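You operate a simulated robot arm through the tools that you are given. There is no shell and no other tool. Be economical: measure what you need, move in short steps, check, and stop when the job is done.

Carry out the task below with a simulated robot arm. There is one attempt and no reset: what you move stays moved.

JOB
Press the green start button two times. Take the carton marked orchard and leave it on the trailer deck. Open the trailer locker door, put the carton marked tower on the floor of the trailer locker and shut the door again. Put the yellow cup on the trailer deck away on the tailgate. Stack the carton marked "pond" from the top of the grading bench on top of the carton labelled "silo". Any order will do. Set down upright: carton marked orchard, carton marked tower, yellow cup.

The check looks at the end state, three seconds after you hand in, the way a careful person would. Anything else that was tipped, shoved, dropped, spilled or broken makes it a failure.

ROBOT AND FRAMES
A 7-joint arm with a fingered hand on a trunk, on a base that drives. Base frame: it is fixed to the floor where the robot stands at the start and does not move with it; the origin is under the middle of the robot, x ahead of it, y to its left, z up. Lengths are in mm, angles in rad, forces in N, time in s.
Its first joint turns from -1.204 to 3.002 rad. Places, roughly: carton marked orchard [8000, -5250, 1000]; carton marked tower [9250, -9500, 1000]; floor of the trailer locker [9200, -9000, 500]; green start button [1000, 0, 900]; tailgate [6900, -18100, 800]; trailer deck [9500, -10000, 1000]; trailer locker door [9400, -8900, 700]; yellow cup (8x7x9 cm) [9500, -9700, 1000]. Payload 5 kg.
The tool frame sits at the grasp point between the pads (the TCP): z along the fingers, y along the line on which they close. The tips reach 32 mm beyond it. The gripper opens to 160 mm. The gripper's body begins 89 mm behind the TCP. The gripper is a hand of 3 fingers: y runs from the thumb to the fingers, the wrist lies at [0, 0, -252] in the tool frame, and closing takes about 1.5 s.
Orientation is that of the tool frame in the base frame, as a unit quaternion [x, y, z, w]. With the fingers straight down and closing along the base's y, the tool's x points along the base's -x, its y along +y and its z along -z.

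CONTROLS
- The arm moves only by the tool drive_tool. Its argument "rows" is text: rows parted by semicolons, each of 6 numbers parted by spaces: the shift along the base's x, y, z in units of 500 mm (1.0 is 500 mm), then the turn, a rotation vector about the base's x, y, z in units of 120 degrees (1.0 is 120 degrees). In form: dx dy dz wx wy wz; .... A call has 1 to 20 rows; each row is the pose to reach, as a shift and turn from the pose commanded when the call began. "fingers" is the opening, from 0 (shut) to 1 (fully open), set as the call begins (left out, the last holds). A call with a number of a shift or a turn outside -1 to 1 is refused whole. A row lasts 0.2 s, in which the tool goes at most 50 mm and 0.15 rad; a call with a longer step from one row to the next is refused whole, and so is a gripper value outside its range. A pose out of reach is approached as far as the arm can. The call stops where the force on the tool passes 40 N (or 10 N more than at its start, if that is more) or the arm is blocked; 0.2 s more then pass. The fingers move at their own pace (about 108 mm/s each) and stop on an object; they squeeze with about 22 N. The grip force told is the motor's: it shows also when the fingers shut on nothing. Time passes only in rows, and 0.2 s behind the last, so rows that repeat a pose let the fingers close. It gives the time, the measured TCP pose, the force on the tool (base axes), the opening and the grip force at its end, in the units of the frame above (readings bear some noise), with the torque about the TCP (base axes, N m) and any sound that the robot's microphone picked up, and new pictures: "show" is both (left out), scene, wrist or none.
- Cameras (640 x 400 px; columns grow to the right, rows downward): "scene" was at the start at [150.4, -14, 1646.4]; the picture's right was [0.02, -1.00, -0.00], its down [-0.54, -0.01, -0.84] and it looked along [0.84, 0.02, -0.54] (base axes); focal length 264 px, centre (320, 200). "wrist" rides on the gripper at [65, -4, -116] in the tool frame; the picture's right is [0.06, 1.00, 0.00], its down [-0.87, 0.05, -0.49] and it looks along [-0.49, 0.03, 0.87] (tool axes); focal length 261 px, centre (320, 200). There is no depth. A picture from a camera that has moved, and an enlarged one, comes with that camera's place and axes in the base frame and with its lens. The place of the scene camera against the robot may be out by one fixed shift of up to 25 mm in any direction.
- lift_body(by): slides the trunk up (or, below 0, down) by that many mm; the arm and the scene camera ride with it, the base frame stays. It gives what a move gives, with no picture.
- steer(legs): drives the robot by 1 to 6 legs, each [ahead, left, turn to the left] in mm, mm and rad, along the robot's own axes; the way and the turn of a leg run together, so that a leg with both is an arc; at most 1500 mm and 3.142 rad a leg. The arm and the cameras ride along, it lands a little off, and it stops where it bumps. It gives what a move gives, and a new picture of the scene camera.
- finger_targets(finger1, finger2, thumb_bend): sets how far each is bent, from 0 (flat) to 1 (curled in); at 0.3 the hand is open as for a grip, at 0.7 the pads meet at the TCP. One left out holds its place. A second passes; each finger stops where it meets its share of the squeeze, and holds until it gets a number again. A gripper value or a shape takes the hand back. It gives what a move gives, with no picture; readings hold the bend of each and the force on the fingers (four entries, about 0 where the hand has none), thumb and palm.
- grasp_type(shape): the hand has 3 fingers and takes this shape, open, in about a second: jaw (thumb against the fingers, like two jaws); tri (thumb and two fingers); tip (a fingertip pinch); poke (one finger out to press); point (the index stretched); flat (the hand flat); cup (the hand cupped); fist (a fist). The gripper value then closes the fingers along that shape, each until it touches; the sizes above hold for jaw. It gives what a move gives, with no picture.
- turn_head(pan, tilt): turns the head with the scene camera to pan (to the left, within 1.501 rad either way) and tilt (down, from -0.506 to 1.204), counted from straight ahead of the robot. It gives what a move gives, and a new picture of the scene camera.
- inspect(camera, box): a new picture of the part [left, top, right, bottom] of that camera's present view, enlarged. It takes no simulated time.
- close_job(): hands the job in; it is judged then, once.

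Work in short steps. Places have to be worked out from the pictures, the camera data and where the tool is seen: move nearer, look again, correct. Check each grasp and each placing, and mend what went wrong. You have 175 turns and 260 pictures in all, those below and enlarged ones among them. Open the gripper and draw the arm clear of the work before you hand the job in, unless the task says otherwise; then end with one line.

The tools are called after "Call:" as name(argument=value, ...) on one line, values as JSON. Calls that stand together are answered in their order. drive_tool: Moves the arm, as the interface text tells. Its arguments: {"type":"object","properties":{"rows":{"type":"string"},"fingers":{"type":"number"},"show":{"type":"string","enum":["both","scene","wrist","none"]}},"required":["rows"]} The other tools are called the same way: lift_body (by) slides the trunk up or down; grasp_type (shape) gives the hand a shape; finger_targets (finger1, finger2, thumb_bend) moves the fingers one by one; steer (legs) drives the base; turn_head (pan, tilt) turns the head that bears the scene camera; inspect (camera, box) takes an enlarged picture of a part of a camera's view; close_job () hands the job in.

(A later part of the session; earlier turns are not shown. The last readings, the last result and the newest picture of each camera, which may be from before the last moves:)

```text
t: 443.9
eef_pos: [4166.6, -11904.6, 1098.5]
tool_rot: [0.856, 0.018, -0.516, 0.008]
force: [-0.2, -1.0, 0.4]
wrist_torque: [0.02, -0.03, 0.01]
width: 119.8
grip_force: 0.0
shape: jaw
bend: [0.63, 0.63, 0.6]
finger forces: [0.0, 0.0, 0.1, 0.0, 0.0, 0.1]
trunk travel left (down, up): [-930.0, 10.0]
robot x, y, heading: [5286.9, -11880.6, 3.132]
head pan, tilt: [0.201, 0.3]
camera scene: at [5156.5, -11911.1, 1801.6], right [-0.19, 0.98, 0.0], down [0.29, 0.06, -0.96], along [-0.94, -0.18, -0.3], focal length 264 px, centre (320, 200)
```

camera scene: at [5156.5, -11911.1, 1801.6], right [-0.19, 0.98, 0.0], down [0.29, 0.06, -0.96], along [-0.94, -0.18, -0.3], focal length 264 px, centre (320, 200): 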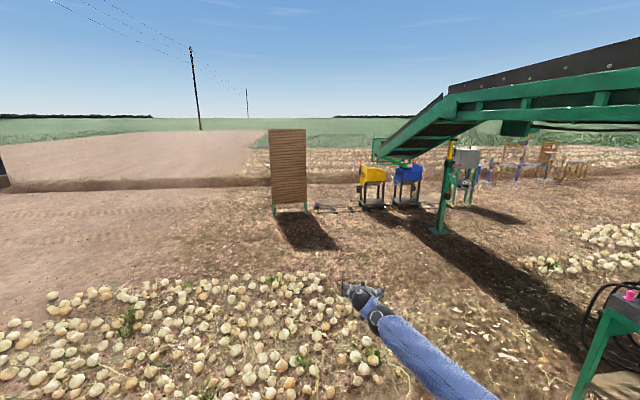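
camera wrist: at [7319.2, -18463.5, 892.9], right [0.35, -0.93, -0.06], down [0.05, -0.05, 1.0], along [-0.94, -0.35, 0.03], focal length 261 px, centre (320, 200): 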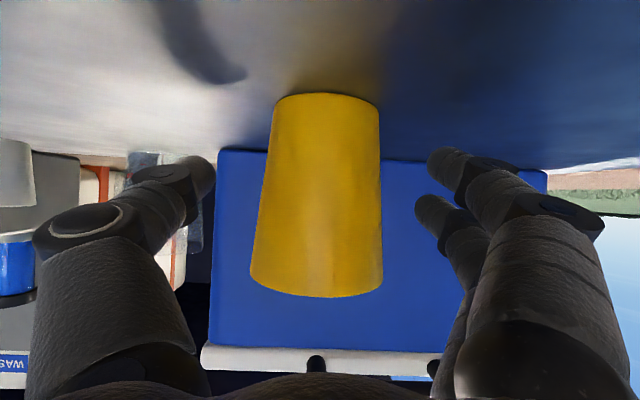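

Let me inspect the surroundings in detail: the nearby green stand on the right, the scales, and the far wooden frames.

Call:
inspect(camera="scene", box=[260, 120, 480, 250])

Call:
inspect(camera="scene", box=[420, 110, 640, 250])

Call:
turn_head(pan=-0.6, tilt=0.3)

```text
2.91 times, centred on (370, 185) of scene
camera zoom: at [5156.5, -11911.1, 1801.6], right [-0.19, 0.98, 0.0], down [0.29, 0.06, -0.96], along [-0.94, -0.18, -0.3], focal length 770 px, centre (174, 244)
```

zoom: 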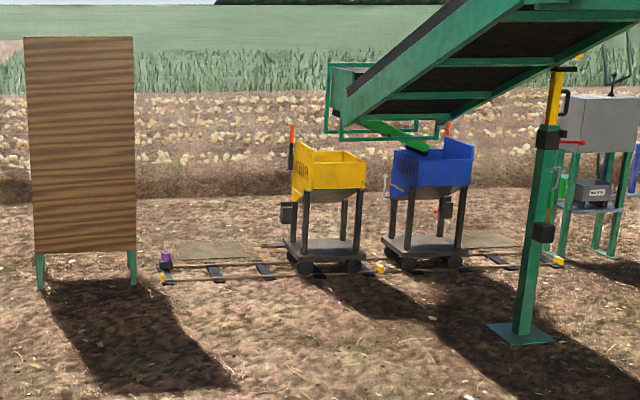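

```text
2.86 times, centred on (530, 180) of scene
camera zoom: at [5156.5, -11911.1, 1801.6], right [-0.19, 0.98, 0.0], down [0.29, 0.06, -0.96], along [-0.94, -0.18, -0.3], focal length 756 px, centre (-280, 257)
```

zoom: 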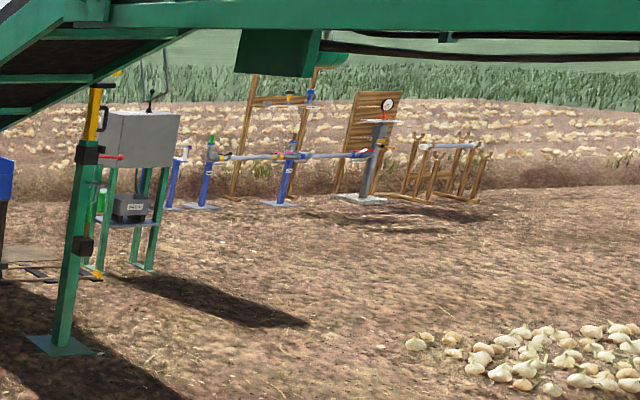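

```text
t: 445.0
eef_pos: [4166.8, -11905.0, 1097.6]
tool_rot: [0.856, 0.018, -0.517, 0.007]
force: [0.0, 0.5, -0.2]
wrist_torque: [-0.01, 0.01, -0.01]
width: 119.9
grip_force: 0.1
shape: jaw
bend: [0.63, 0.63, 0.6]
finger forces: [0.0, 0.1, 0.0, 0.0, 0.0, 0.0]
trunk travel left (down, up): [-930.0, 10.0]
robot x, y, heading: [5289.5, -11878.2, 3.135]
head pan, tilt: [-0.6, 0.3]
camera scene: at [5171.4, -11840.0, 1801.5], right [0.57, 0.82, 0.0], down [0.24, -0.17, -0.96], along [-0.78, 0.55, -0.3], focal length 264 px, centre (320, 200)
```

scene: 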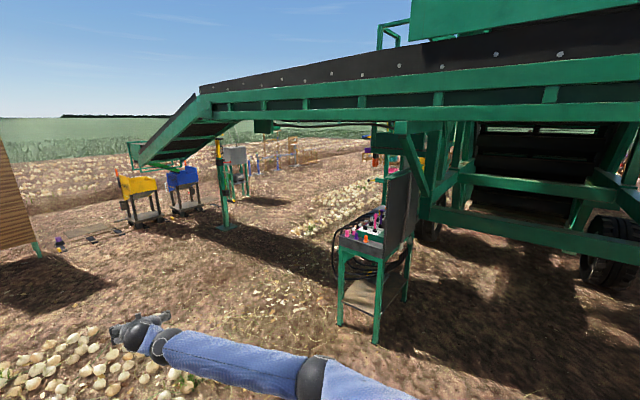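

The bench's working side is on the far (-x) side of the board. The north gap past the hydraulic stand is under 1 m; the gap between the water post (5500,-15200) and the pile is about 1.2 m. I'll go to its mouth and look closely.

Call:
steer(legs=[[0, 0, 0.91], [687, 805, 0], [687, 805, 0]])

Call:
turn_head(pan=0.0, tilt=0.6)

```text
t: 457.9
eef_pos: [5037.4, -14869.5, 1098.2]
tool_rot: [0.761, 0.395, -0.46, 0.234]
force: [0.2, -0.1, -1.1]
wrist_torque: [0.03, 0.01, 0.03]
width: 119.7
grip_force: 0.1
shape: jaw
bend: [0.63, 0.63, 0.6]
finger forces: [0.0, 0.0, 0.0, 0.1, 0.0, 0.1]
trunk travel left (down, up): [-930.0, 10.0]
robot x, y, heading: [5696.4, -13961.5, -2.24]
head pan, tilt: [-0.6, 0.3]
camera scene: at [5590.1, -14047.4, 1801.5], right [-0.3, 0.95, 0.0], down [0.28, 0.09, -0.96], along [-0.91, -0.29, -0.3], focal length 264 px, centre (320, 200)
```

scene: 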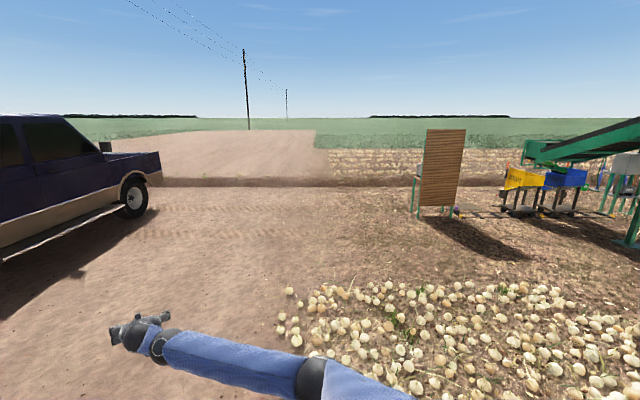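

```text
t: 458.9
eef_pos: [5036.3, -14869.5, 1097.5]
tool_rot: [0.76, 0.394, -0.461, 0.234]
force: [-0.5, 0.2, -0.3]
wrist_torque: [0.01, 0.0, -0.01]
width: 119.5
grip_force: 0.1
shape: jaw
bend: [0.63, 0.63, 0.6]
finger forces: [0.0, 0.0, 0.0, 0.1, 0.0, 0.0]
trunk travel left (down, up): [-930.0, 10.0]
robot x, y, heading: [5700.1, -13966.6, -2.238]
head pan, tilt: [0.0, 0.6]
camera scene: at [5624.5, -14088.6, 1774.1], right [-0.79, 0.62, 0.0], down [0.35, 0.44, -0.83], along [-0.51, -0.65, -0.56], focal length 264 px, centre (320, 200)
```

scene: 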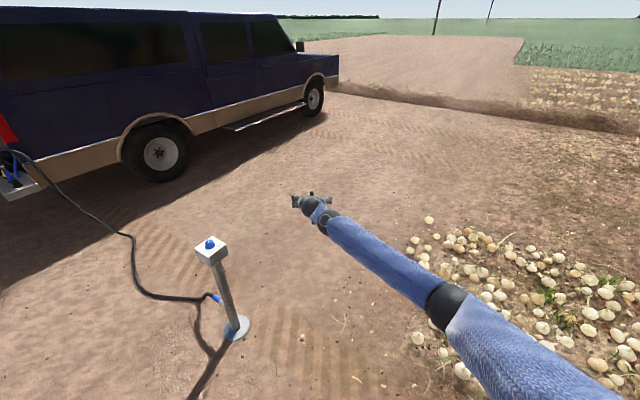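

The gap measures ±600 mm around my straight line. I'll drive straight through, 2100 mm.

Call:
steer(legs=[[1200, -20, 0], [1100, 0, 0]])

Call:
turn_head(pan=-0.5, tilt=0.4)

```text
t: 470.3
eef_pos: [3594.3, -16683.1, 1098.4]
tool_rot: [0.759, 0.396, -0.46, 0.235]
force: [0.1, -0.4, -0.1]
wrist_torque: [-0.01, -0.01, -0.02]
width: 119.6
grip_force: 0.0
shape: jaw
bend: [0.63, 0.63, 0.6]
finger forces: [0.0, 0.1, 0.1, 0.0, 0.0, 0.0]
trunk travel left (down, up): [-930.0, 10.0]
robot x, y, heading: [4250.0, -15774.8, -2.23]
head pan, tilt: [0.0, 0.6]
camera scene: at [4176.3, -15898.7, 1774.0], right [-0.79, 0.61, 0.0], down [0.35, 0.45, -0.82], along [-0.5, -0.65, -0.57], focal length 264 px, centre (320, 200)
```

scene: 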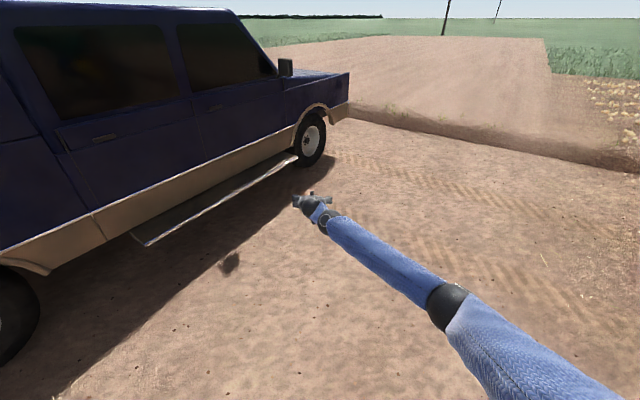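

```text
t: 471.2
eef_pos: [3593.0, -16683.0, 1099.0]
tool_rot: [0.759, 0.396, -0.46, 0.235]
force: [0.0, -0.4, 0.3]
wrist_torque: [0.02, -0.02, 0.0]
width: 119.6
grip_force: 0.2
shape: jaw
bend: [0.63, 0.63, 0.6]
finger forces: [0.1, 0.1, 0.0, 0.0, 0.0, 0.0]
trunk travel left (down, up): [-930.0, 10.0]
robot x, y, heading: [4250.6, -15768.0, -2.228]
head pan, tilt: [-0.499, 0.4]
camera scene: at [4145.9, -15865.8, 1792.3], right [-0.4, 0.92, 0.0], down [0.36, 0.16, -0.92], along [-0.84, -0.37, -0.39], focal length 264 px, centre (320, 200)
```

scene: 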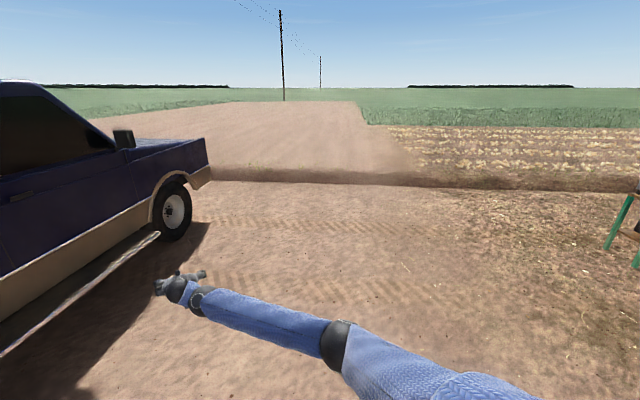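

Through safely. Turn to face west and drive along the truck-side clear lane, then look at the bench from the south.

Call:
steer(legs=[[0, 0, -0.91], [1400, 0, 0], [1400, 0, 0], [1200, 0, 0]])

Call:
turn_head(pan=-1.3, tilt=0.25)

Call:
inspect(camera="scene", box=[200, 80, 480, 260])

```text
t: 492.9
eef_pos: [-883.6, -15831.3, 1097.9]
tool_rot: [0.856, 0.022, -0.516, 0.009]
force: [0.6, 0.4, -0.7]
wrist_torque: [0.0, -0.01, 0.03]
width: 119.8
grip_force: 0.0
shape: jaw
bend: [0.63, 0.63, 0.6]
finger forces: [0.0, 0.0, 0.0, 0.0, 0.0, 0.0]
trunk travel left (down, up): [-930.0, 10.0]
robot x, y, heading: [237.4, -15790.7, -3.136]
head pan, tilt: [-0.499, 0.4]
camera scene: at [116.1, -15765.1, 1792.3], right [0.48, 0.88, 0.0], down [0.34, -0.19, -0.92], along [-0.81, 0.44, -0.39], focal length 264 px, centre (320, 200)
```

scene: 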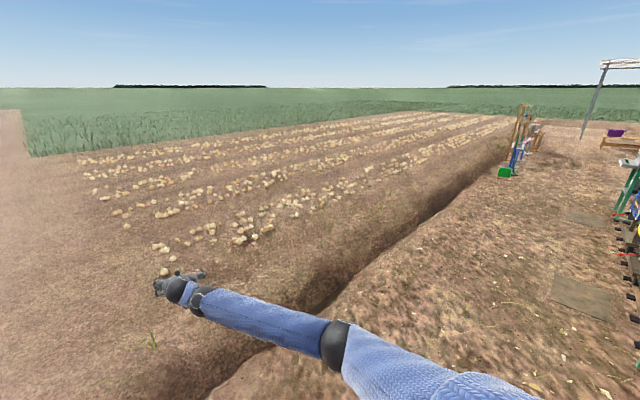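

```text
t: 494.0
eef_pos: [-882.6, -15833.1, 1097.5]
tool_rot: [0.856, 0.022, -0.516, 0.009]
force: [-0.1, -0.2, 0.8]
wrist_torque: [0.02, 0.02, 0.0]
width: 119.8
grip_force: 0.1
shape: jaw
bend: [0.63, 0.63, 0.6]
finger forces: [0.1, 0.0, 0.0, 0.0, 0.0, 0.1]
trunk travel left (down, up): [-930.0, 10.0]
robot x, y, heading: [234.8, -15794.8, -3.14]
head pan, tilt: [-1.3, 0.25]
camera scene: at [172.4, -15719.3, 1806.2], right [0.96, 0.27, 0.0], down [0.07, -0.24, -0.97], along [-0.26, 0.93, -0.25], focal length 264 px, centre (320, 200)
```

scene: 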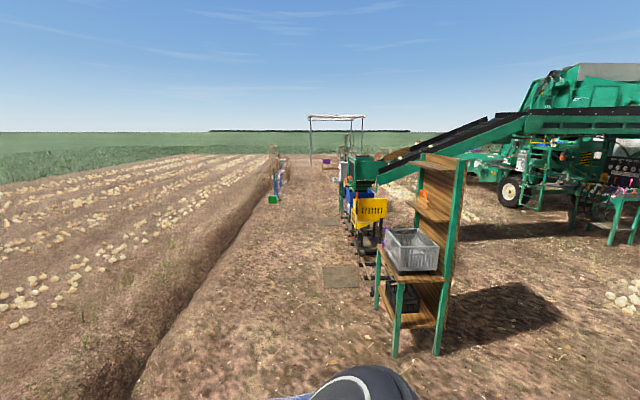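

```text
2.22 times, centred on (340, 170) of scene
camera zoom: at [172.4, -15719.3, 1806.2], right [0.96, 0.27, 0.0], down [0.07, -0.24, -0.97], along [-0.26, 0.93, -0.25], focal length 588 px, centre (276, 267)
```

zoom: 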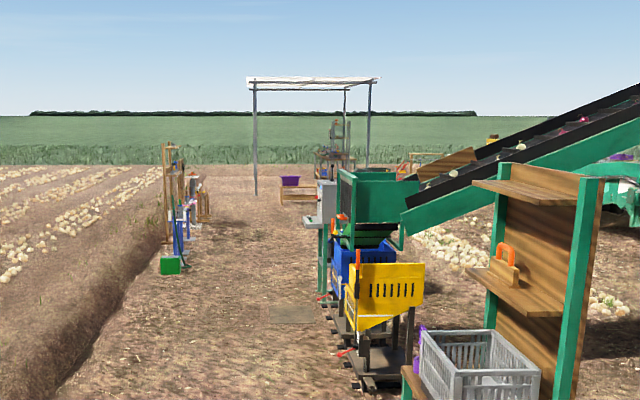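

This is the bench: green frame, shelves and a grey crate, open side facing west. I'll pull the arm in, then turn to face east at its southwest and look at the front.

Call:
drive_tool(rows="0.07 0 0.04 0 0 0;0.15 0 0.08 0 0 0;0.23 0 0.12 0 0 0;0.31 0 0.16 0 0 0;0.39 0 0.2 0 0 0;0.47 0 0.24 0 0 0;0.55 0 0.28 0 0 0;0.63 0 0.32 0 0 0;0.7 0 0.36 0 0 0", show="none")

Call:
steer(legs=[[900, -600, 0], [0, 0, 1.6], [0, 0, 1.6]])

Call:
turn_head(pan=0.6, tilt=0.3)

```text
t: 496.0
eef_pos: [-531.3, -15832.4, 1278.5]
tool_rot: [0.856, 0.023, -0.516, 0.01]
force: [0.9, -0.2, -0.1]
wrist_torque: [0.01, 0.05, -0.02]
width: 119.9
grip_force: 0.0
shape: jaw
bend: [0.63, 0.63, 0.6]
finger forces: [0.0, 0.0, 0.0, 0.0, 0.0, 0.0]
trunk travel left (down, up): [-930.0, 10.0]
robot x, y, heading: [237.8, -15792.7, -3.144]
head pan, tilt: [-1.3, 0.25]
```

```text
t: 509.4
eef_pos: [98.8, -15102.7, 1277.0]
tool_rot: [-0.048, 0.855, 0.025, 0.516]
force: [1.4, 0.4, 1.1]
wrist_torque: [-0.01, 0.01, -0.01]
width: 119.9
grip_force: 0.2
shape: jaw
bend: [0.63, 0.63, 0.6]
finger forces: [0.0, 0.0, 0.0, 0.0, 0.0, 0.0]
trunk travel left (down, up): [-930.0, 10.0]
robot x, y, heading: [-667.6, -15186.5, 0.06]
head pan, tilt: [-1.3, 0.25]
camera scene: at [-577.7, -15286.9, 1806.3], right [-0.95, -0.33, 0.0], down [-0.08, 0.23, -0.97], along [0.32, -0.92, -0.25], focal length 264 px, centre (320, 200)
```

scene: 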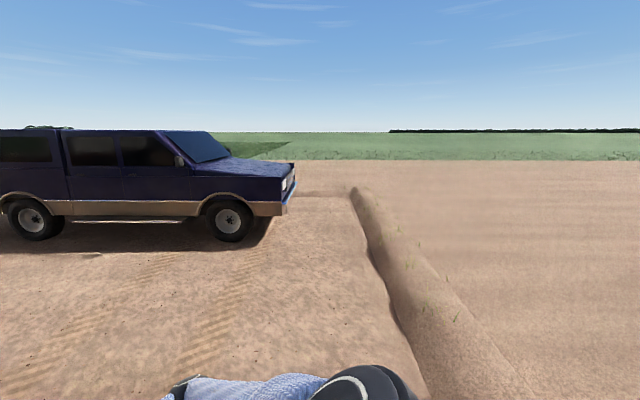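

```text
t: 511.3
eef_pos: [97.7, -15102.6, 1277.3]
tool_rot: [-0.048, 0.855, 0.024, 0.516]
force: [0.0, -0.6, -0.6]
wrist_torque: [0.0, 0.01, 0.01]
width: 119.7
grip_force: 0.0
shape: jaw
bend: [0.63, 0.63, 0.6]
finger forces: [0.1, 0.0, 0.0, 0.0, 0.1, 0.1]
trunk travel left (down, up): [-930.0, 10.0]
robot x, y, heading: [-666.7, -15185.3, 0.063]
head pan, tilt: [0.6, 0.3]
camera scene: at [-534.4, -15141.4, 1801.6], right [0.61, -0.79, 0.0], down [-0.23, -0.18, -0.96], along [0.75, 0.59, -0.3], focal length 264 px, centre (320, 200)
```

scene: 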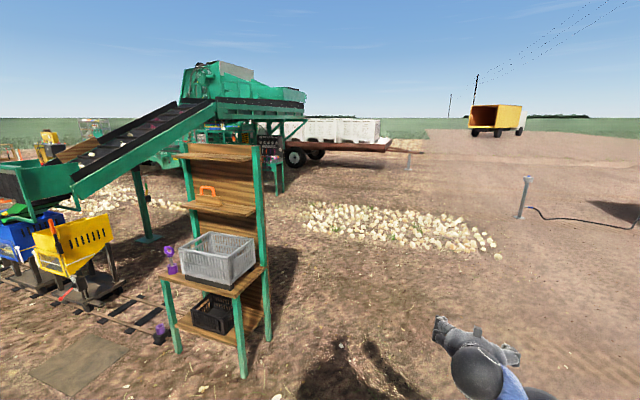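

The bench front is visible: bench top with a grey crate, shelves above and below. Zoom.

Call:
inspect(camera="scene", box=[140, 130, 300, 380])

Call:
inspect(camera="scene", box=[0, 110, 200, 240])

```text
1.60 times, centred on (220, 255) of scene
camera zoom: at [-534.4, -15141.4, 1801.6], right [0.61, -0.79, 0.0], down [-0.23, -0.18, -0.96], along [0.75, 0.59, -0.3], focal length 423 px, centre (480, 112)
```

zoom: 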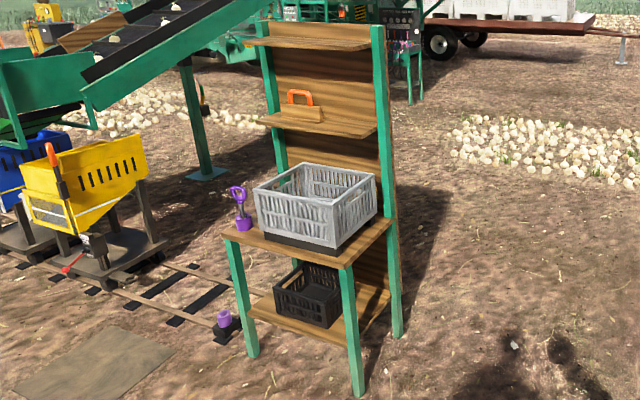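

```text
3.08 times, centred on (100, 175) of scene
camera zoom: at [-534.4, -15141.4, 1801.6], right [0.61, -0.79, 0.0], down [-0.23, -0.18, -0.96], along [0.75, 0.59, -0.3], focal length 814 px, centre (997, 277)
```

zoom: 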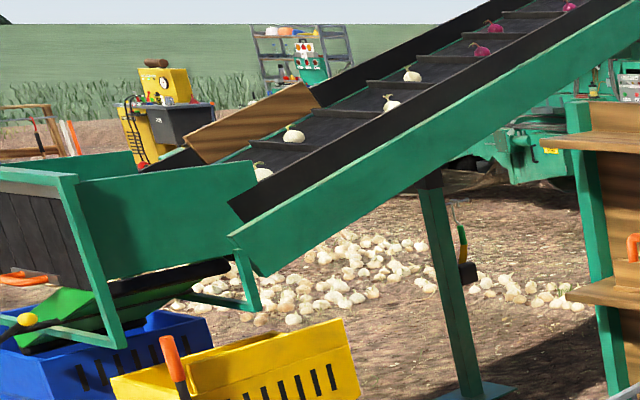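

No cartons here; this is only a crate stand. The grading bench is probably under the canopy far to the north, behind where the robot started (about (-3000,-500)). I'll turn north and drive up the lane between the ditch and the rails.

Call:
steer(legs=[[0, 0, 1.51], [840, 366, 0], [840, 366, 0], [1300, 0, 0]])

Call:
turn_head(pan=0.0, tilt=0.25)

Call:
inspect(camera="scene", box=[220, 90, 460, 230])

```text
t: 530.3
eef_pos: [-1382.1, -11418.0, 1276.9]
tool_rot: [0.614, -0.597, -0.367, -0.362]
force: [0.6, 0.6, -0.3]
wrist_torque: [0.0, 0.02, -0.01]
width: 120.0
grip_force: 0.1
shape: jaw
bend: [0.63, 0.63, 0.6]
finger forces: [0.0, 0.0, 0.1, 0.1, 0.0, 0.0]
trunk travel left (down, up): [-930.0, 10.0]
robot x, y, heading: [-1358.7, -12190.0, 1.549]
head pan, tilt: [0.6, 0.3]
camera scene: at [-1400.0, -12076.0, 1801.6], right [0.84, 0.55, 0.0], down [0.16, -0.25, -0.96], along [-0.52, 0.8, -0.3], focal length 264 px, centre (320, 200)
```

scene: 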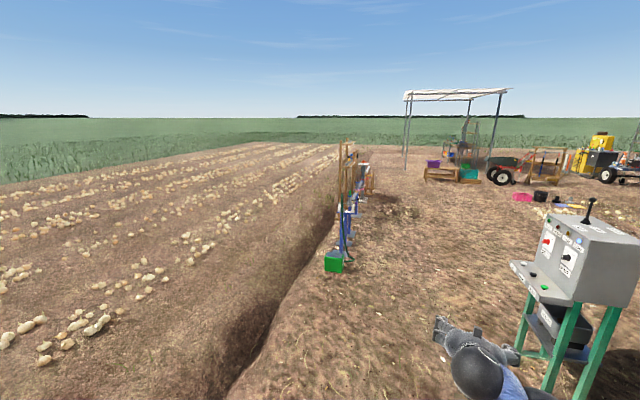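

```text
t: 531.3
eef_pos: [-1381.3, -11419.1, 1277.4]
tool_rot: [0.614, -0.597, -0.368, -0.363]
force: [-0.1, 0.1, 0.2]
wrist_torque: [-0.02, 0.0, 0.03]
width: 119.6
grip_force: 0.1
shape: jaw
bend: [0.63, 0.63, 0.6]
finger forces: [0.0, 0.0, 0.0, 0.1, 0.0, 0.1]
trunk travel left (down, up): [-930.0, 10.0]
robot x, y, heading: [-1358.6, -12190.0, 1.551]
head pan, tilt: [0.0, 0.25]
camera scene: at [-1347.0, -12060.9, 1806.3], right [1.0, -0.02, 0.0], down [-0.01, -0.25, -0.97], along [0.02, 0.97, -0.25], focal length 264 px, centre (320, 200)
```

scene: 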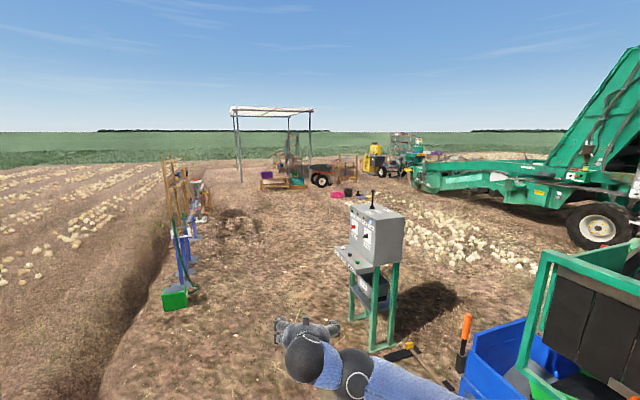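

```text
2.67 times, centred on (340, 160) of scene
camera zoom: at [-1347.0, -12060.9, 1806.3], right [1.0, -0.02, 0.0], down [-0.01, -0.25, -0.97], along [0.02, 0.97, -0.25], focal length 705 px, centre (267, 307)
```

zoom: 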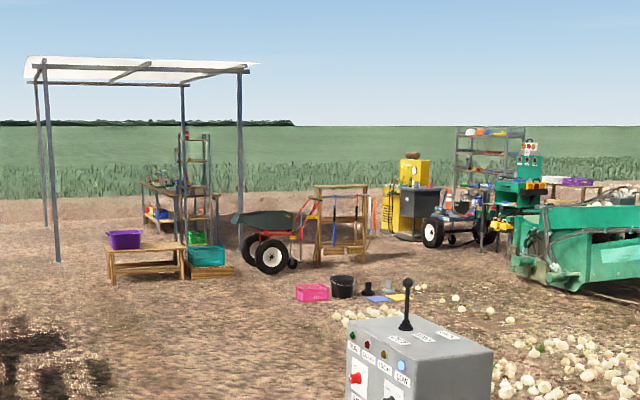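

Under the canopy far ahead is a bench with a shelf rack. I'll drive north between the control stand and the tool frames, to about (-1850,-6600).

Call:
steer(legs=[[1380, 550, 0], [1400, 20, 0], [1400, 20, 0], [1400, 20, 0]])

Call:
inspect(camera="scene", box=[180, 60, 440, 240])

```text
t: 558.5
eef_pos: [-1921.4, -5816.7, 1277.9]
tool_rot: [0.618, -0.592, -0.371, -0.36]
force: [0.8, 0.2, 1.0]
wrist_torque: [-0.01, 0.01, 0.01]
width: 119.7
grip_force: 0.0
shape: jaw
bend: [0.63, 0.63, 0.6]
finger forces: [0.0, 0.0, 0.0, 0.1, 0.0, 0.1]
trunk travel left (down, up): [-930.0, 10.0]
robot x, y, heading: [-1893.4, -6585.0, 1.562]
head pan, tilt: [0.0, 0.25]
camera scene: at [-1879.3, -6458.4, 1806.3], right [1.0, -0.01, 0.0], down [0.0, -0.25, -0.97], along [0.01, 0.97, -0.25], focal length 264 px, centre (320, 200)
```

scene: 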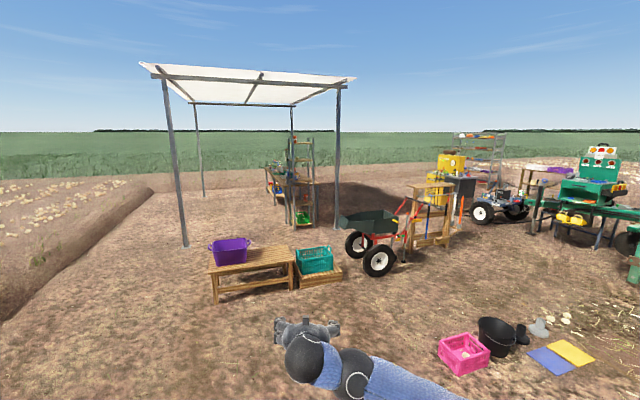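

```text
2.22 times, centred on (310, 150) of scene
camera zoom: at [-1879.3, -6458.4, 1806.3], right [1.0, -0.01, 0.0], down [0.0, -0.25, -0.97], along [0.01, 0.97, -0.25], focal length 588 px, centre (342, 311)
```

zoom: 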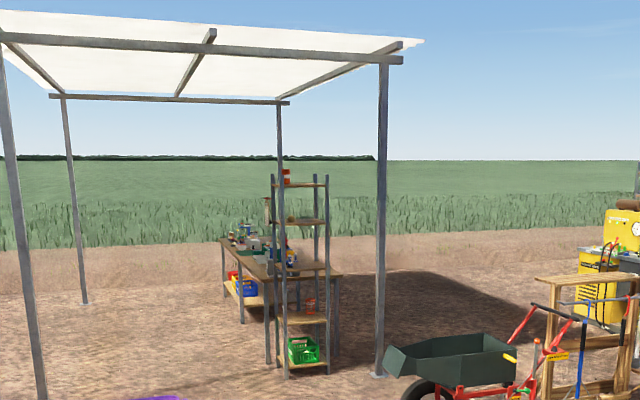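

The grading bench under the canopy runs about from (-2500,-1270) to (-2990,130), with a rack at its near end. I'll approach on its west side, first to (-3500,-4800).

Call:
steer(legs=[[890, 803, 0], [890, 803, 0], [900, -20, 0]])

Call:
turn_head(pan=-0.2, tilt=0.35)

Call:
inspect(camera="scene", box=[240, 80, 440, 230])

```text
t: 574.6
eef_pos: [-3470.5, -3113.8, 1276.2]
tool_rot: [0.617, -0.593, -0.37, -0.361]
force: [-0.7, 0.2, 0.5]
wrist_torque: [-0.03, 0.01, -0.04]
width: 119.7
grip_force: 0.0
shape: jaw
bend: [0.63, 0.63, 0.6]
finger forces: [0.1, 0.1, 0.0, 0.1, 0.0, 0.0]
trunk travel left (down, up): [-930.0, 10.0]
robot x, y, heading: [-3444.6, -3885.7, 1.557]
head pan, tilt: [0.0, 0.25]
camera scene: at [-3431.6, -3756.0, 1806.3], right [1.0, -0.01, 0.0], down [0.0, -0.25, -0.97], along [0.01, 0.97, -0.25], focal length 264 px, centre (320, 200)
```

scene: 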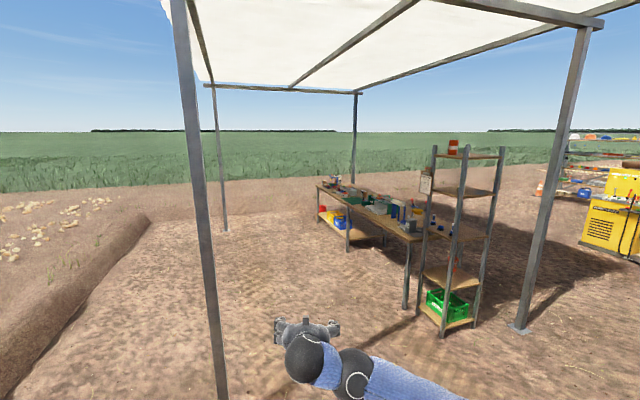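

```text
t: 575.3
eef_pos: [-3472.4, -3114.4, 1278.2]
tool_rot: [0.617, -0.594, -0.37, -0.361]
force: [-0.6, -0.7, 0.6]
wrist_torque: [-0.01, 0.02, 0.02]
width: 119.6
grip_force: 0.0
shape: jaw
bend: [0.63, 0.63, 0.6]
finger forces: [0.1, 0.1, 0.0, 0.0, 0.0, 0.0]
trunk travel left (down, up): [-930.0, 10.0]
robot x, y, heading: [-3443.0, -3885.4, 1.558]
head pan, tilt: [-0.201, 0.351]
camera scene: at [-3413.1, -3758.7, 1796.9], right [0.98, -0.21, 0.0], down [-0.07, -0.34, -0.94], along [0.2, 0.92, -0.34], focal length 264 px, centre (320, 200)
```

scene: 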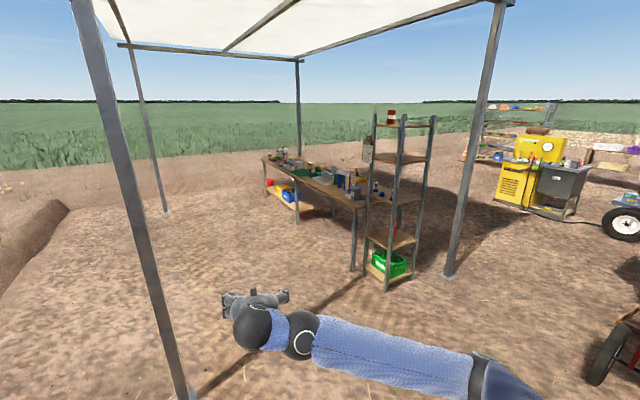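

```text
2.67 times, centred on (340, 155) of scene
camera zoom: at [-3413.1, -3758.7, 1796.9], right [0.98, -0.21, 0.0], down [-0.07, -0.34, -0.94], along [0.2, 0.92, -0.34], focal length 705 px, centre (267, 320)
```

zoom: 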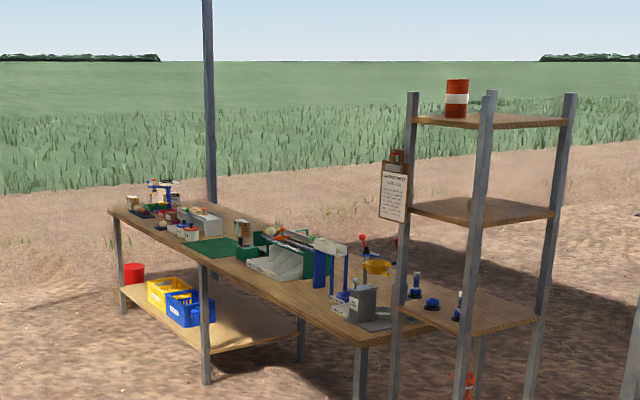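

Several small cartons stand on the bench. Zoom further to read them.

Call:
inspect(camera="scene", box=[275, 140, 335, 180])

Call:
inspect(camera="scene", box=[320, 165, 400, 215])

```text
10.00 times, centred on (305, 160) of scene
camera zoom: at [-3413.1, -3758.7, 1796.9], right [0.98, -0.21, 0.0], down [-0.07, -0.34, -0.94], along [0.2, 0.92, -0.34], focal length 2645 px, centre (470, 600)
```

zoom: 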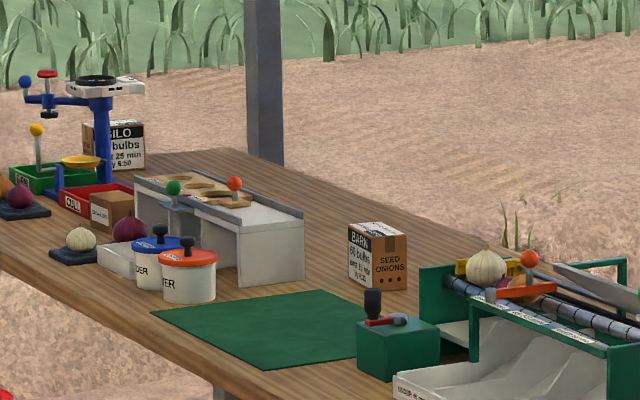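

```text
8.00 times, centred on (360, 190) of scene
camera zoom: at [-3413.1, -3758.7, 1796.9], right [0.98, -0.21, 0.0], down [-0.07, -0.34, -0.94], along [0.2, 0.92, -0.34], focal length 2116 px, centre (0, 280)
```

zoom: 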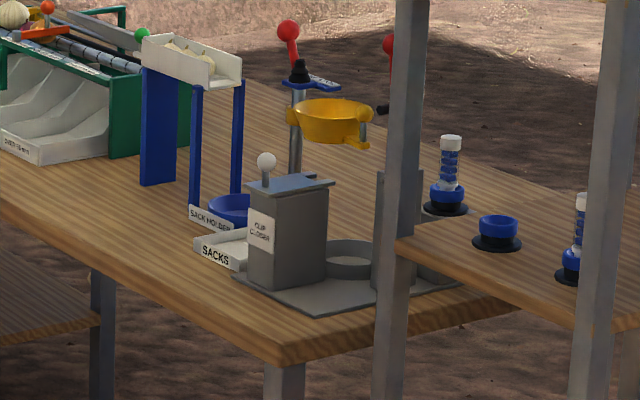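

Silo stands at the far end behind a balance, Barn mid-bench; Pond isn't visible from here. I'll drive round to the bench's west side and face it.

Call:
steer(legs=[[1200, -40, 0], [1150, 0, 0], [725, 330, 0], [725, 330, 0], [0, 0, -1.296]])

Call:
turn_head(pan=0.0, tilt=0.4)

Call:
inspect(camera="scene", box=[100, 130, 360, 290])

```text
t: 597.8
eef_pos: [-3308.4, 149.1, 1277.0]
tool_rot: [-0.133, 0.846, 0.076, 0.511]
force: [-0.7, -0.1, 0.6]
wrist_torque: [0.0, -0.04, 0.04]
width: 119.8
grip_force: 0.1
shape: jaw
bend: [0.63, 0.63, 0.6]
finger forces: [0.0, 0.0, 0.0, 0.1, 0.1, 0.1]
trunk travel left (down, up): [-930.0, 10.0]
robot x, y, heading: [-4043.8, -84.4, 0.259]
head pan, tilt: [-0.201, 0.351]
camera scene: at [-3891.5, -82.6, 1796.8], right [0.06, -1.0, 0.0], down [-0.34, -0.02, -0.94], along [0.94, 0.06, -0.34], focal length 264 px, centre (320, 200)
```

scene: 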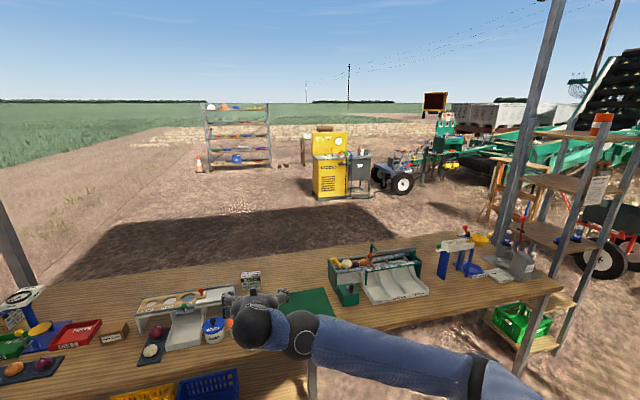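

```text
t: 598.5
eef_pos: [-3309.5, 149.6, 1277.1]
tool_rot: [-0.134, 0.845, 0.078, 0.511]
force: [0.4, 0.0, 0.1]
wrist_torque: [-0.01, 0.0, -0.02]
width: 119.7
grip_force: 0.0
shape: jaw
bend: [0.63, 0.63, 0.6]
finger forces: [0.0, 0.0, 0.0, 0.0, 0.0, 0.1]
trunk travel left (down, up): [-930.0, 10.0]
robot x, y, heading: [-4044.2, -88.0, 0.256]
head pan, tilt: [0.0, 0.4]
camera scene: at [-3894.9, -64.3, 1792.3], right [0.26, -0.97, 0.0], down [-0.38, -0.1, -0.92], along [0.89, 0.24, -0.39], focal length 264 px, centre (320, 200)
```

scene: 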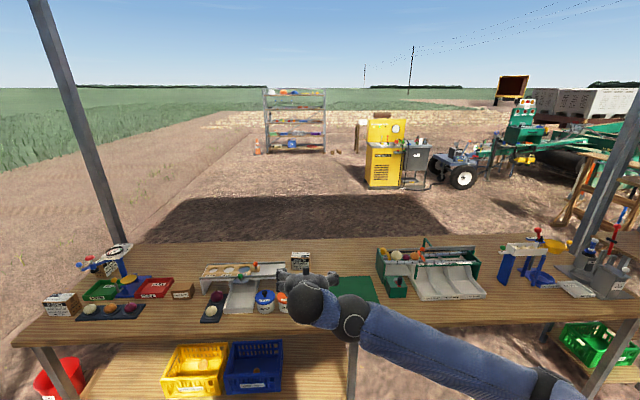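

```text
2.46 times, centred on (230, 210) of scene
camera zoom: at [-3894.9, -64.3, 1792.3], right [0.26, -0.97, 0.0], down [-0.38, -0.1, -0.92], along [0.89, 0.24, -0.39], focal length 651 px, centre (542, 175)
```

zoom: 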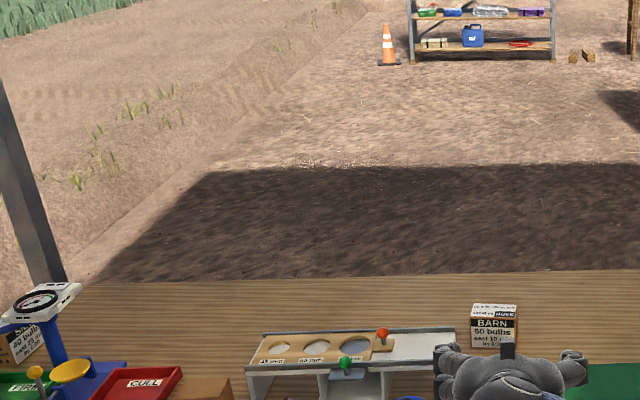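

A carton at left front (60,303), and Silo behind the scale (105,265). Zoom on both.

Call:
inspect(camera="scene", box=[30, 235, 150, 325])

```text
4.44 times, centred on (90, 280) of scene
camera zoom: at [-3894.9, -64.3, 1792.3], right [0.26, -0.97, 0.0], down [-0.38, -0.1, -0.92], along [0.89, 0.24, -0.39], focal length 1176 px, centre (1342, -156)
```

zoom: 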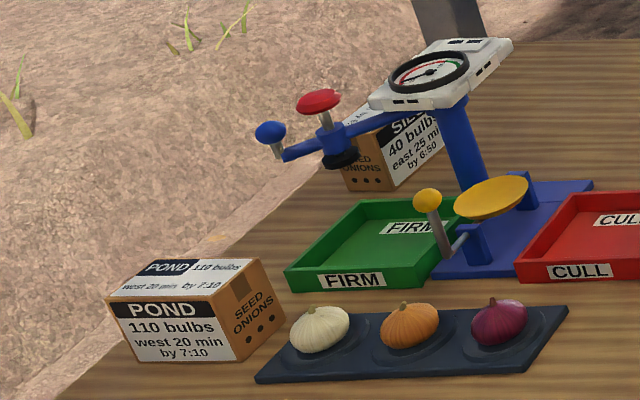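

Pond is at the front-left of the bench top and Silo at the back-left corner behind the scale's arm; a canopy post stands near that corner. I'll shift left in front of Pond and look again.

Call:
steer(legs=[[0, 1140, 0]])

Call:
turn_head(pan=0.15, tilt=0.6)

Call:
inspect(camera="scene", box=[220, 100, 420, 240])

Call:
drive_tool(rows="0 0 0 0 0 0", show="wrist", fingers=0.95)

```text
t: 604.4
eef_pos: [-3612.0, 1261.2, 1278.2]
tool_rot: [-0.135, 0.846, 0.077, 0.511]
force: [-0.4, 0.7, 0.4]
wrist_torque: [0.02, 0.03, -0.02]
width: 119.7
grip_force: 0.0
shape: jaw
bend: [0.63, 0.63, 0.6]
finger forces: [0.0, 0.1, 0.1, 0.0, 0.0, 0.0]
trunk travel left (down, up): [-930.0, 10.0]
robot x, y, heading: [-4342.0, 1024.8, 0.265]
head pan, tilt: [0.0, 0.4]
camera scene: at [-4195.4, 1044.2, 1792.3], right [0.26, -0.96, 0.0], down [-0.38, -0.1, -0.92], along [0.89, 0.24, -0.39], focal length 264 px, centre (320, 200)
```

scene: 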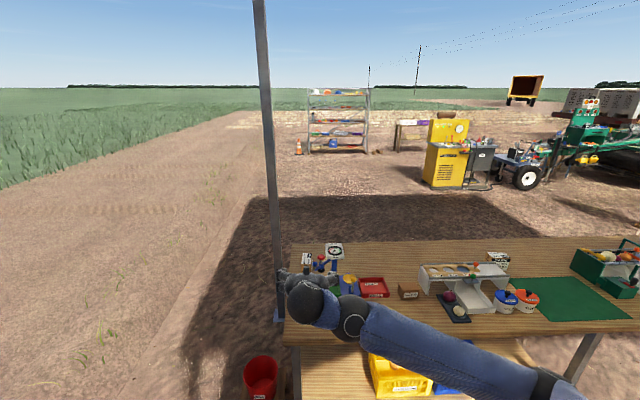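

```text
t: 605.1
eef_pos: [-3610.5, 1260.7, 1277.6]
tool_rot: [-0.136, 0.845, 0.079, 0.511]
force: [-0.1, 1.0, 0.7]
wrist_torque: [-0.03, -0.03, -0.02]
width: 119.7
grip_force: 0.0
shape: jaw
bend: [0.63, 0.63, 0.6]
finger forces: [0.0, 0.0, 0.0, 0.0, 0.1, 0.0]
trunk travel left (down, up): [-930.0, 10.0]
robot x, y, heading: [-4345.7, 1021.4, 0.264]
head pan, tilt: [0.15, 0.6]
camera scene: at [-4203.9, 1055.1, 1774.1], right [0.41, -0.91, 0.0], down [-0.52, -0.23, -0.83], along [0.75, 0.33, -0.56], focal length 264 px, centre (320, 200)
```

scene: 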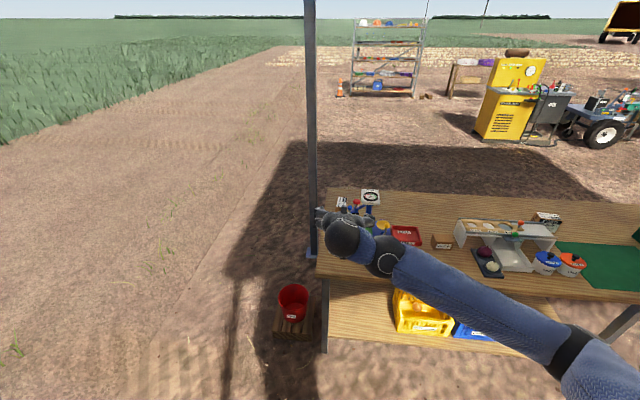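

```text
2.86 times, centred on (320, 170) of scene
camera zoom: at [-4203.9, 1055.1, 1774.1], right [0.41, -0.91, 0.0], down [-0.52, -0.23, -0.83], along [0.75, 0.33, -0.56], focal length 756 px, centre (320, 286)
```

zoom: 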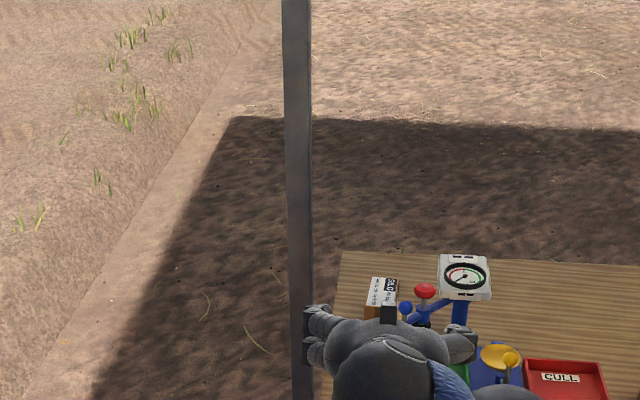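

```text
t: 605.5
eef_pos: [-3611.1, 1261.2, 1277.2]
tool_rot: [-0.135, 0.845, 0.078, 0.511]
force: [-0.1, 1.0, -0.2]
wrist_torque: [0.0, 0.01, 0.03]
width: 151.9
grip_force: 0.0
shape: jaw
bend: [0.4, 0.4, 0.37]
finger forces: [0.1, 0.0, 0.0, 0.0, 0.1, 0.0]
trunk travel left (down, up): [-930.0, 10.0]
robot x, y, heading: [-4345.7, 1020.9, 0.268]
head pan, tilt: [0.15, 0.6]
camera wrist: at [-3735.5, 1217.2, 1272.1], right [-0.34, 0.94, -0.06], down [-0.05, 0.05, 1.0], along [0.94, 0.34, 0.03], focal length 261 px, centre (320, 200)
```

wrist: 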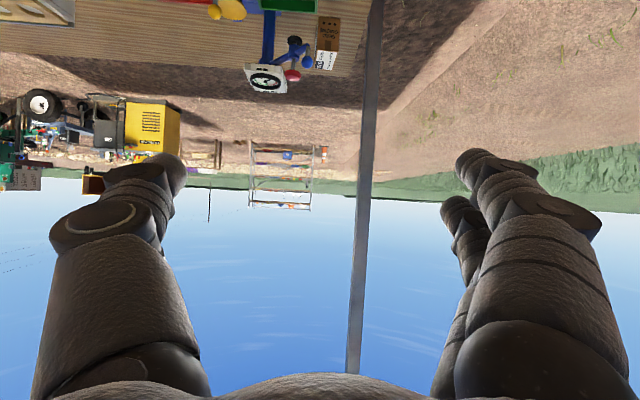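

Post stands at about (-2680,1805) and a red bucket on the ground near (-3380,1640). Let me zoom the wrist view for Silo's pose and the scale's arm.

Call:
inspect(camera="wrist", box=[200, 0, 400, 110])

```text
3.20 times, centred on (300, 55) of wrist
camera zoom: at [-3735.5, 1217.2, 1272.1], right [-0.34, 0.94, -0.06], down [-0.05, 0.05, 1.0], along [0.94, 0.34, 0.03], focal length 834 px, centre (384, 664)
```

zoom: 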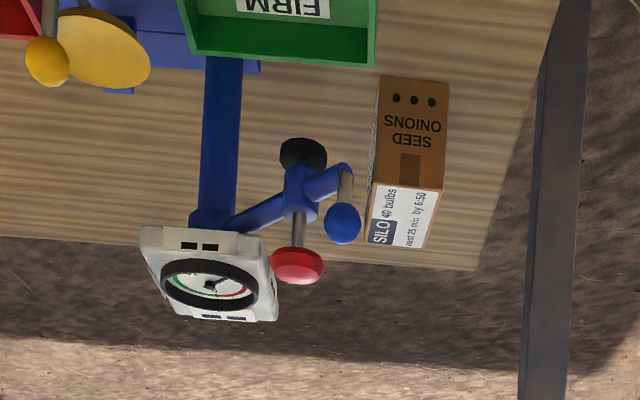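

Clear picture: Silo's long axis points along the table normal, centre about (-3011,1469), top z ≈ 890; the scale's knobs lie to its southwest. Plan: grip Pond from here (across its 106 mm), then set it on Silo coming from the north. Lower the trunk and look at Pond.

Call:
lift_body(by=-250)

Call:
drive_tool(rows="0 0 0 0 0 0", show="both")

```text
t: 608.1
eef_pos: [-3611.8, 1260.7, 1027.0]
tool_rot: [-0.135, 0.846, 0.078, 0.511]
force: [0.5, -0.1, 0.3]
wrist_torque: [-0.01, -0.01, 0.04]
width: 151.9
grip_force: 0.1
shape: jaw
bend: [0.4, 0.4, 0.37]
finger forces: [0.0, 0.0, 0.0, 0.0, 0.0, 0.0]
trunk travel left (down, up): [-680.0, 260.0]
robot x, y, heading: [-4342.9, 1024.0, 0.268]
head pan, tilt: [0.15, 0.6]
```

```text
t: 608.5
eef_pos: [-3611.4, 1260.2, 1028.3]
tool_rot: [-0.136, 0.845, 0.078, 0.511]
force: [0.8, 0.5, 0.1]
wrist_torque: [0.0, -0.03, 0.01]
width: 151.8
grip_force: 0.0
shape: jaw
bend: [0.4, 0.4, 0.37]
finger forces: [0.1, 0.0, 0.1, 0.0, 0.0, 0.0]
trunk travel left (down, up): [-680.0, 260.0]
robot x, y, heading: [-4343.7, 1020.6, 0.266]
head pan, tilt: [0.15, 0.6]
camera scene: at [-4204.1, 1055.3, 1524.1], right [0.41, -0.91, 0.0], down [-0.52, -0.23, -0.82], along [0.75, 0.34, -0.57], focal length 264 px, centre (320, 200)
camera wrist: at [-3735.5, 1217.1, 1022.1], right [-0.34, 0.94, -0.06], down [-0.05, 0.05, 1.0], along [0.94, 0.34, 0.03], focal length 261 px, centre (320, 200)
```

scene: 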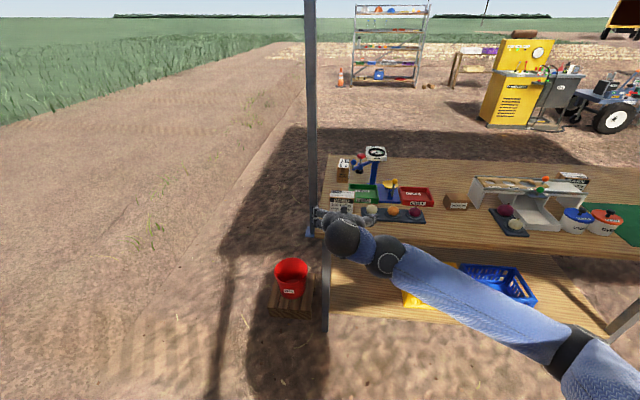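
wrist: 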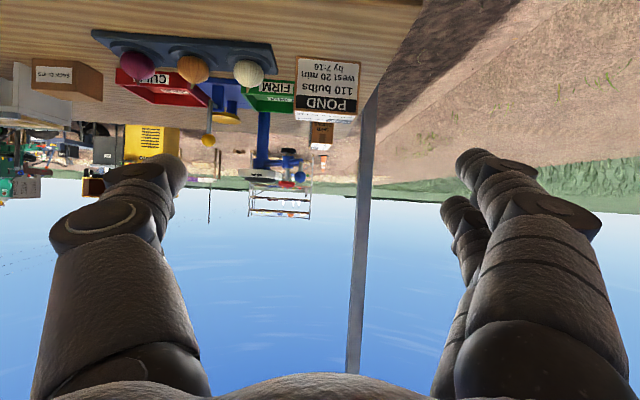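

Pond's front-face centre is (-3317,1368,841), so bench top z ≈ 796; the nearest onion is about 98 mm south of its centre. I'll approach with a 122 mm opening to a pre-grasp 110 mm short.

Call:
drive_tool(rows="0.07 0.028 -0.04 0 0 0;0.15 0.058 -0.085 0 0 0;0.22 0.087 -0.13 0 0 0;0.3 0.117 -0.175 0 0 0;0.37 0.145 -0.215 0 0 0;0.448 0.176 -0.26 0 0 0;0.448 0.176 -0.26 0 0 0", fingers=0.77, show="both")

```text
t: 610.1
eef_pos: [-3387.5, 1348.3, 897.6]
tool_rot: [-0.135, 0.846, 0.078, 0.511]
force: [-0.1, 0.5, 0.5]
wrist_torque: [0.0, 0.01, -0.02]
width: 123.5
grip_force: 0.0
shape: jaw
bend: [0.61, 0.61, 0.58]
finger forces: [0.0, 0.1, 0.0, 0.0, 0.0, 0.1]
trunk travel left (down, up): [-680.0, 260.0]
robot x, y, heading: [-4344.2, 1021.3, 0.269]
head pan, tilt: [0.15, 0.6]
camera scene: at [-4204.6, 1054.7, 1524.2], right [0.41, -0.91, 0.0], down [-0.52, -0.23, -0.83], along [0.75, 0.34, -0.56], focal length 264 px, centre (320, 200)
camera wrist: at [-3512.2, 1304.6, 891.9], right [-0.34, 0.94, -0.06], down [-0.05, 0.05, 1.0], along [0.94, 0.34, 0.03], focal length 261 px, centre (320, 200)
```

scene: 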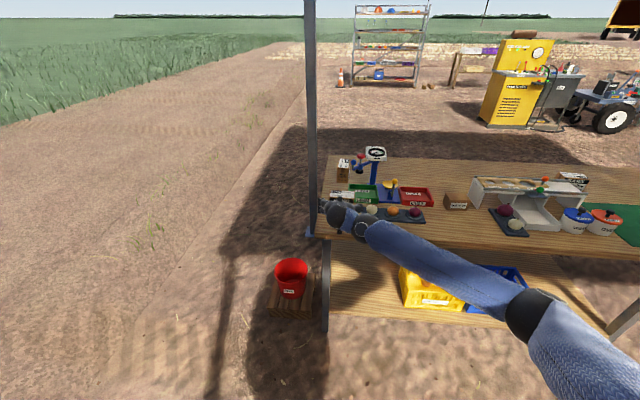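
wrist: 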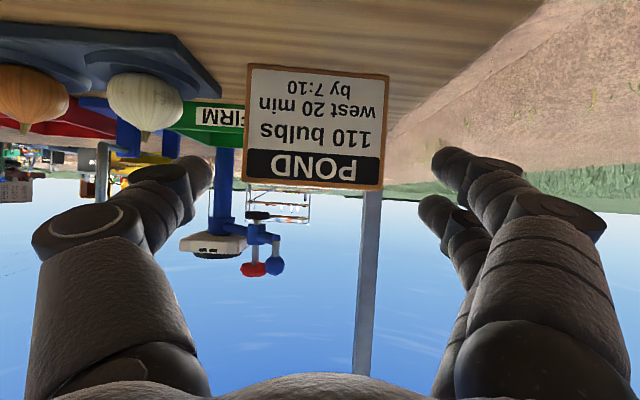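

Aligned, and the onion stays clear of the thumb. Move in along the axis and close.

Call:
drive_tool(rows="0.05 0.016 -0.03 0 0 0;0.1 0.032 -0.06 0 0 0;0.15 0.048 -0.085 0 0 0;0.183 0.058 -0.099 0 0 0;0.183 0.058 -0.099 0 0 0", show="wrist")

Call:
drive_tool(rows="0 0 0 0 0 0;0 0 0 0 0 0;0 0 0 0 0 0;0 0 0 0 0 0;0 0 0 0 0 0", fingers=0.3, show="wrist")

```text
t: 611.3
eef_pos: [-3294.4, 1377.8, 848.8]
tool_rot: [-0.135, 0.845, 0.078, 0.511]
force: [-0.2, -0.6, -0.7]
wrist_torque: [0.0, -0.02, 0.02]
width: 123.5
grip_force: 0.1
shape: jaw
bend: [0.61, 0.61, 0.58]
finger forces: [0.0, 0.1, 0.0, 0.0, 0.0, 0.1]
trunk travel left (down, up): [-680.0, 260.0]
robot x, y, heading: [-4345.4, 1021.1, 0.266]
head pan, tilt: [0.15, 0.6]
camera wrist: at [-3419.3, 1334.1, 842.6], right [-0.34, 0.94, -0.06], down [-0.05, 0.05, 1.0], along [0.94, 0.34, 0.03], focal length 261 px, centre (320, 200)
```

wrist: 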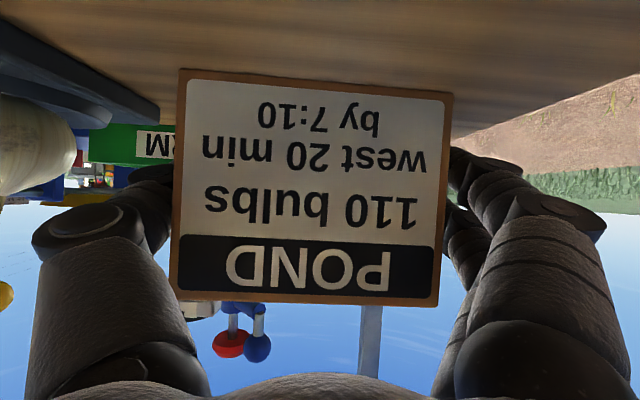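

```text
t: 612.5
eef_pos: [-3295.3, 1377.9, 847.9]
tool_rot: [-0.135, 0.846, 0.077, 0.511]
force: [1.5, -1.7, -0.4]
wrist_torque: [0.02, 0.04, -0.01]
width: 103.9
grip_force: 21.8
shape: jaw
bend: [0.7, 0.7, 0.67]
finger forces: [9.8, 9.7, 0.1, 0.0, 20.9, 0.0]
trunk travel left (down, up): [-680.0, 260.0]
robot x, y, heading: [-4346.0, 1020.0, 0.269]
head pan, tilt: [0.15, 0.6]
camera wrist: at [-3419.3, 1334.1, 842.5], right [-0.34, 0.94, -0.06], down [-0.05, 0.05, 1.0], along [0.94, 0.34, 0.03], focal length 261 px, centre (320, 200)
```

wrist: 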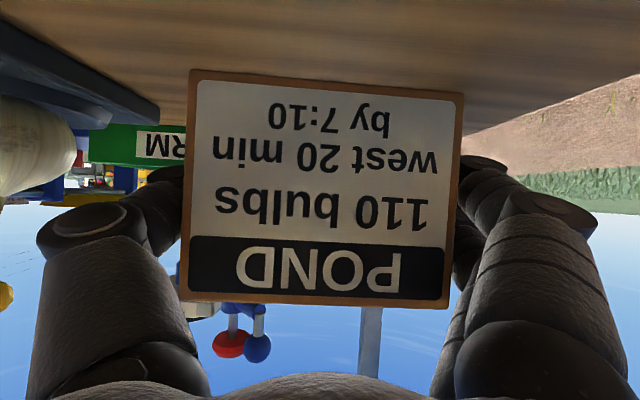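

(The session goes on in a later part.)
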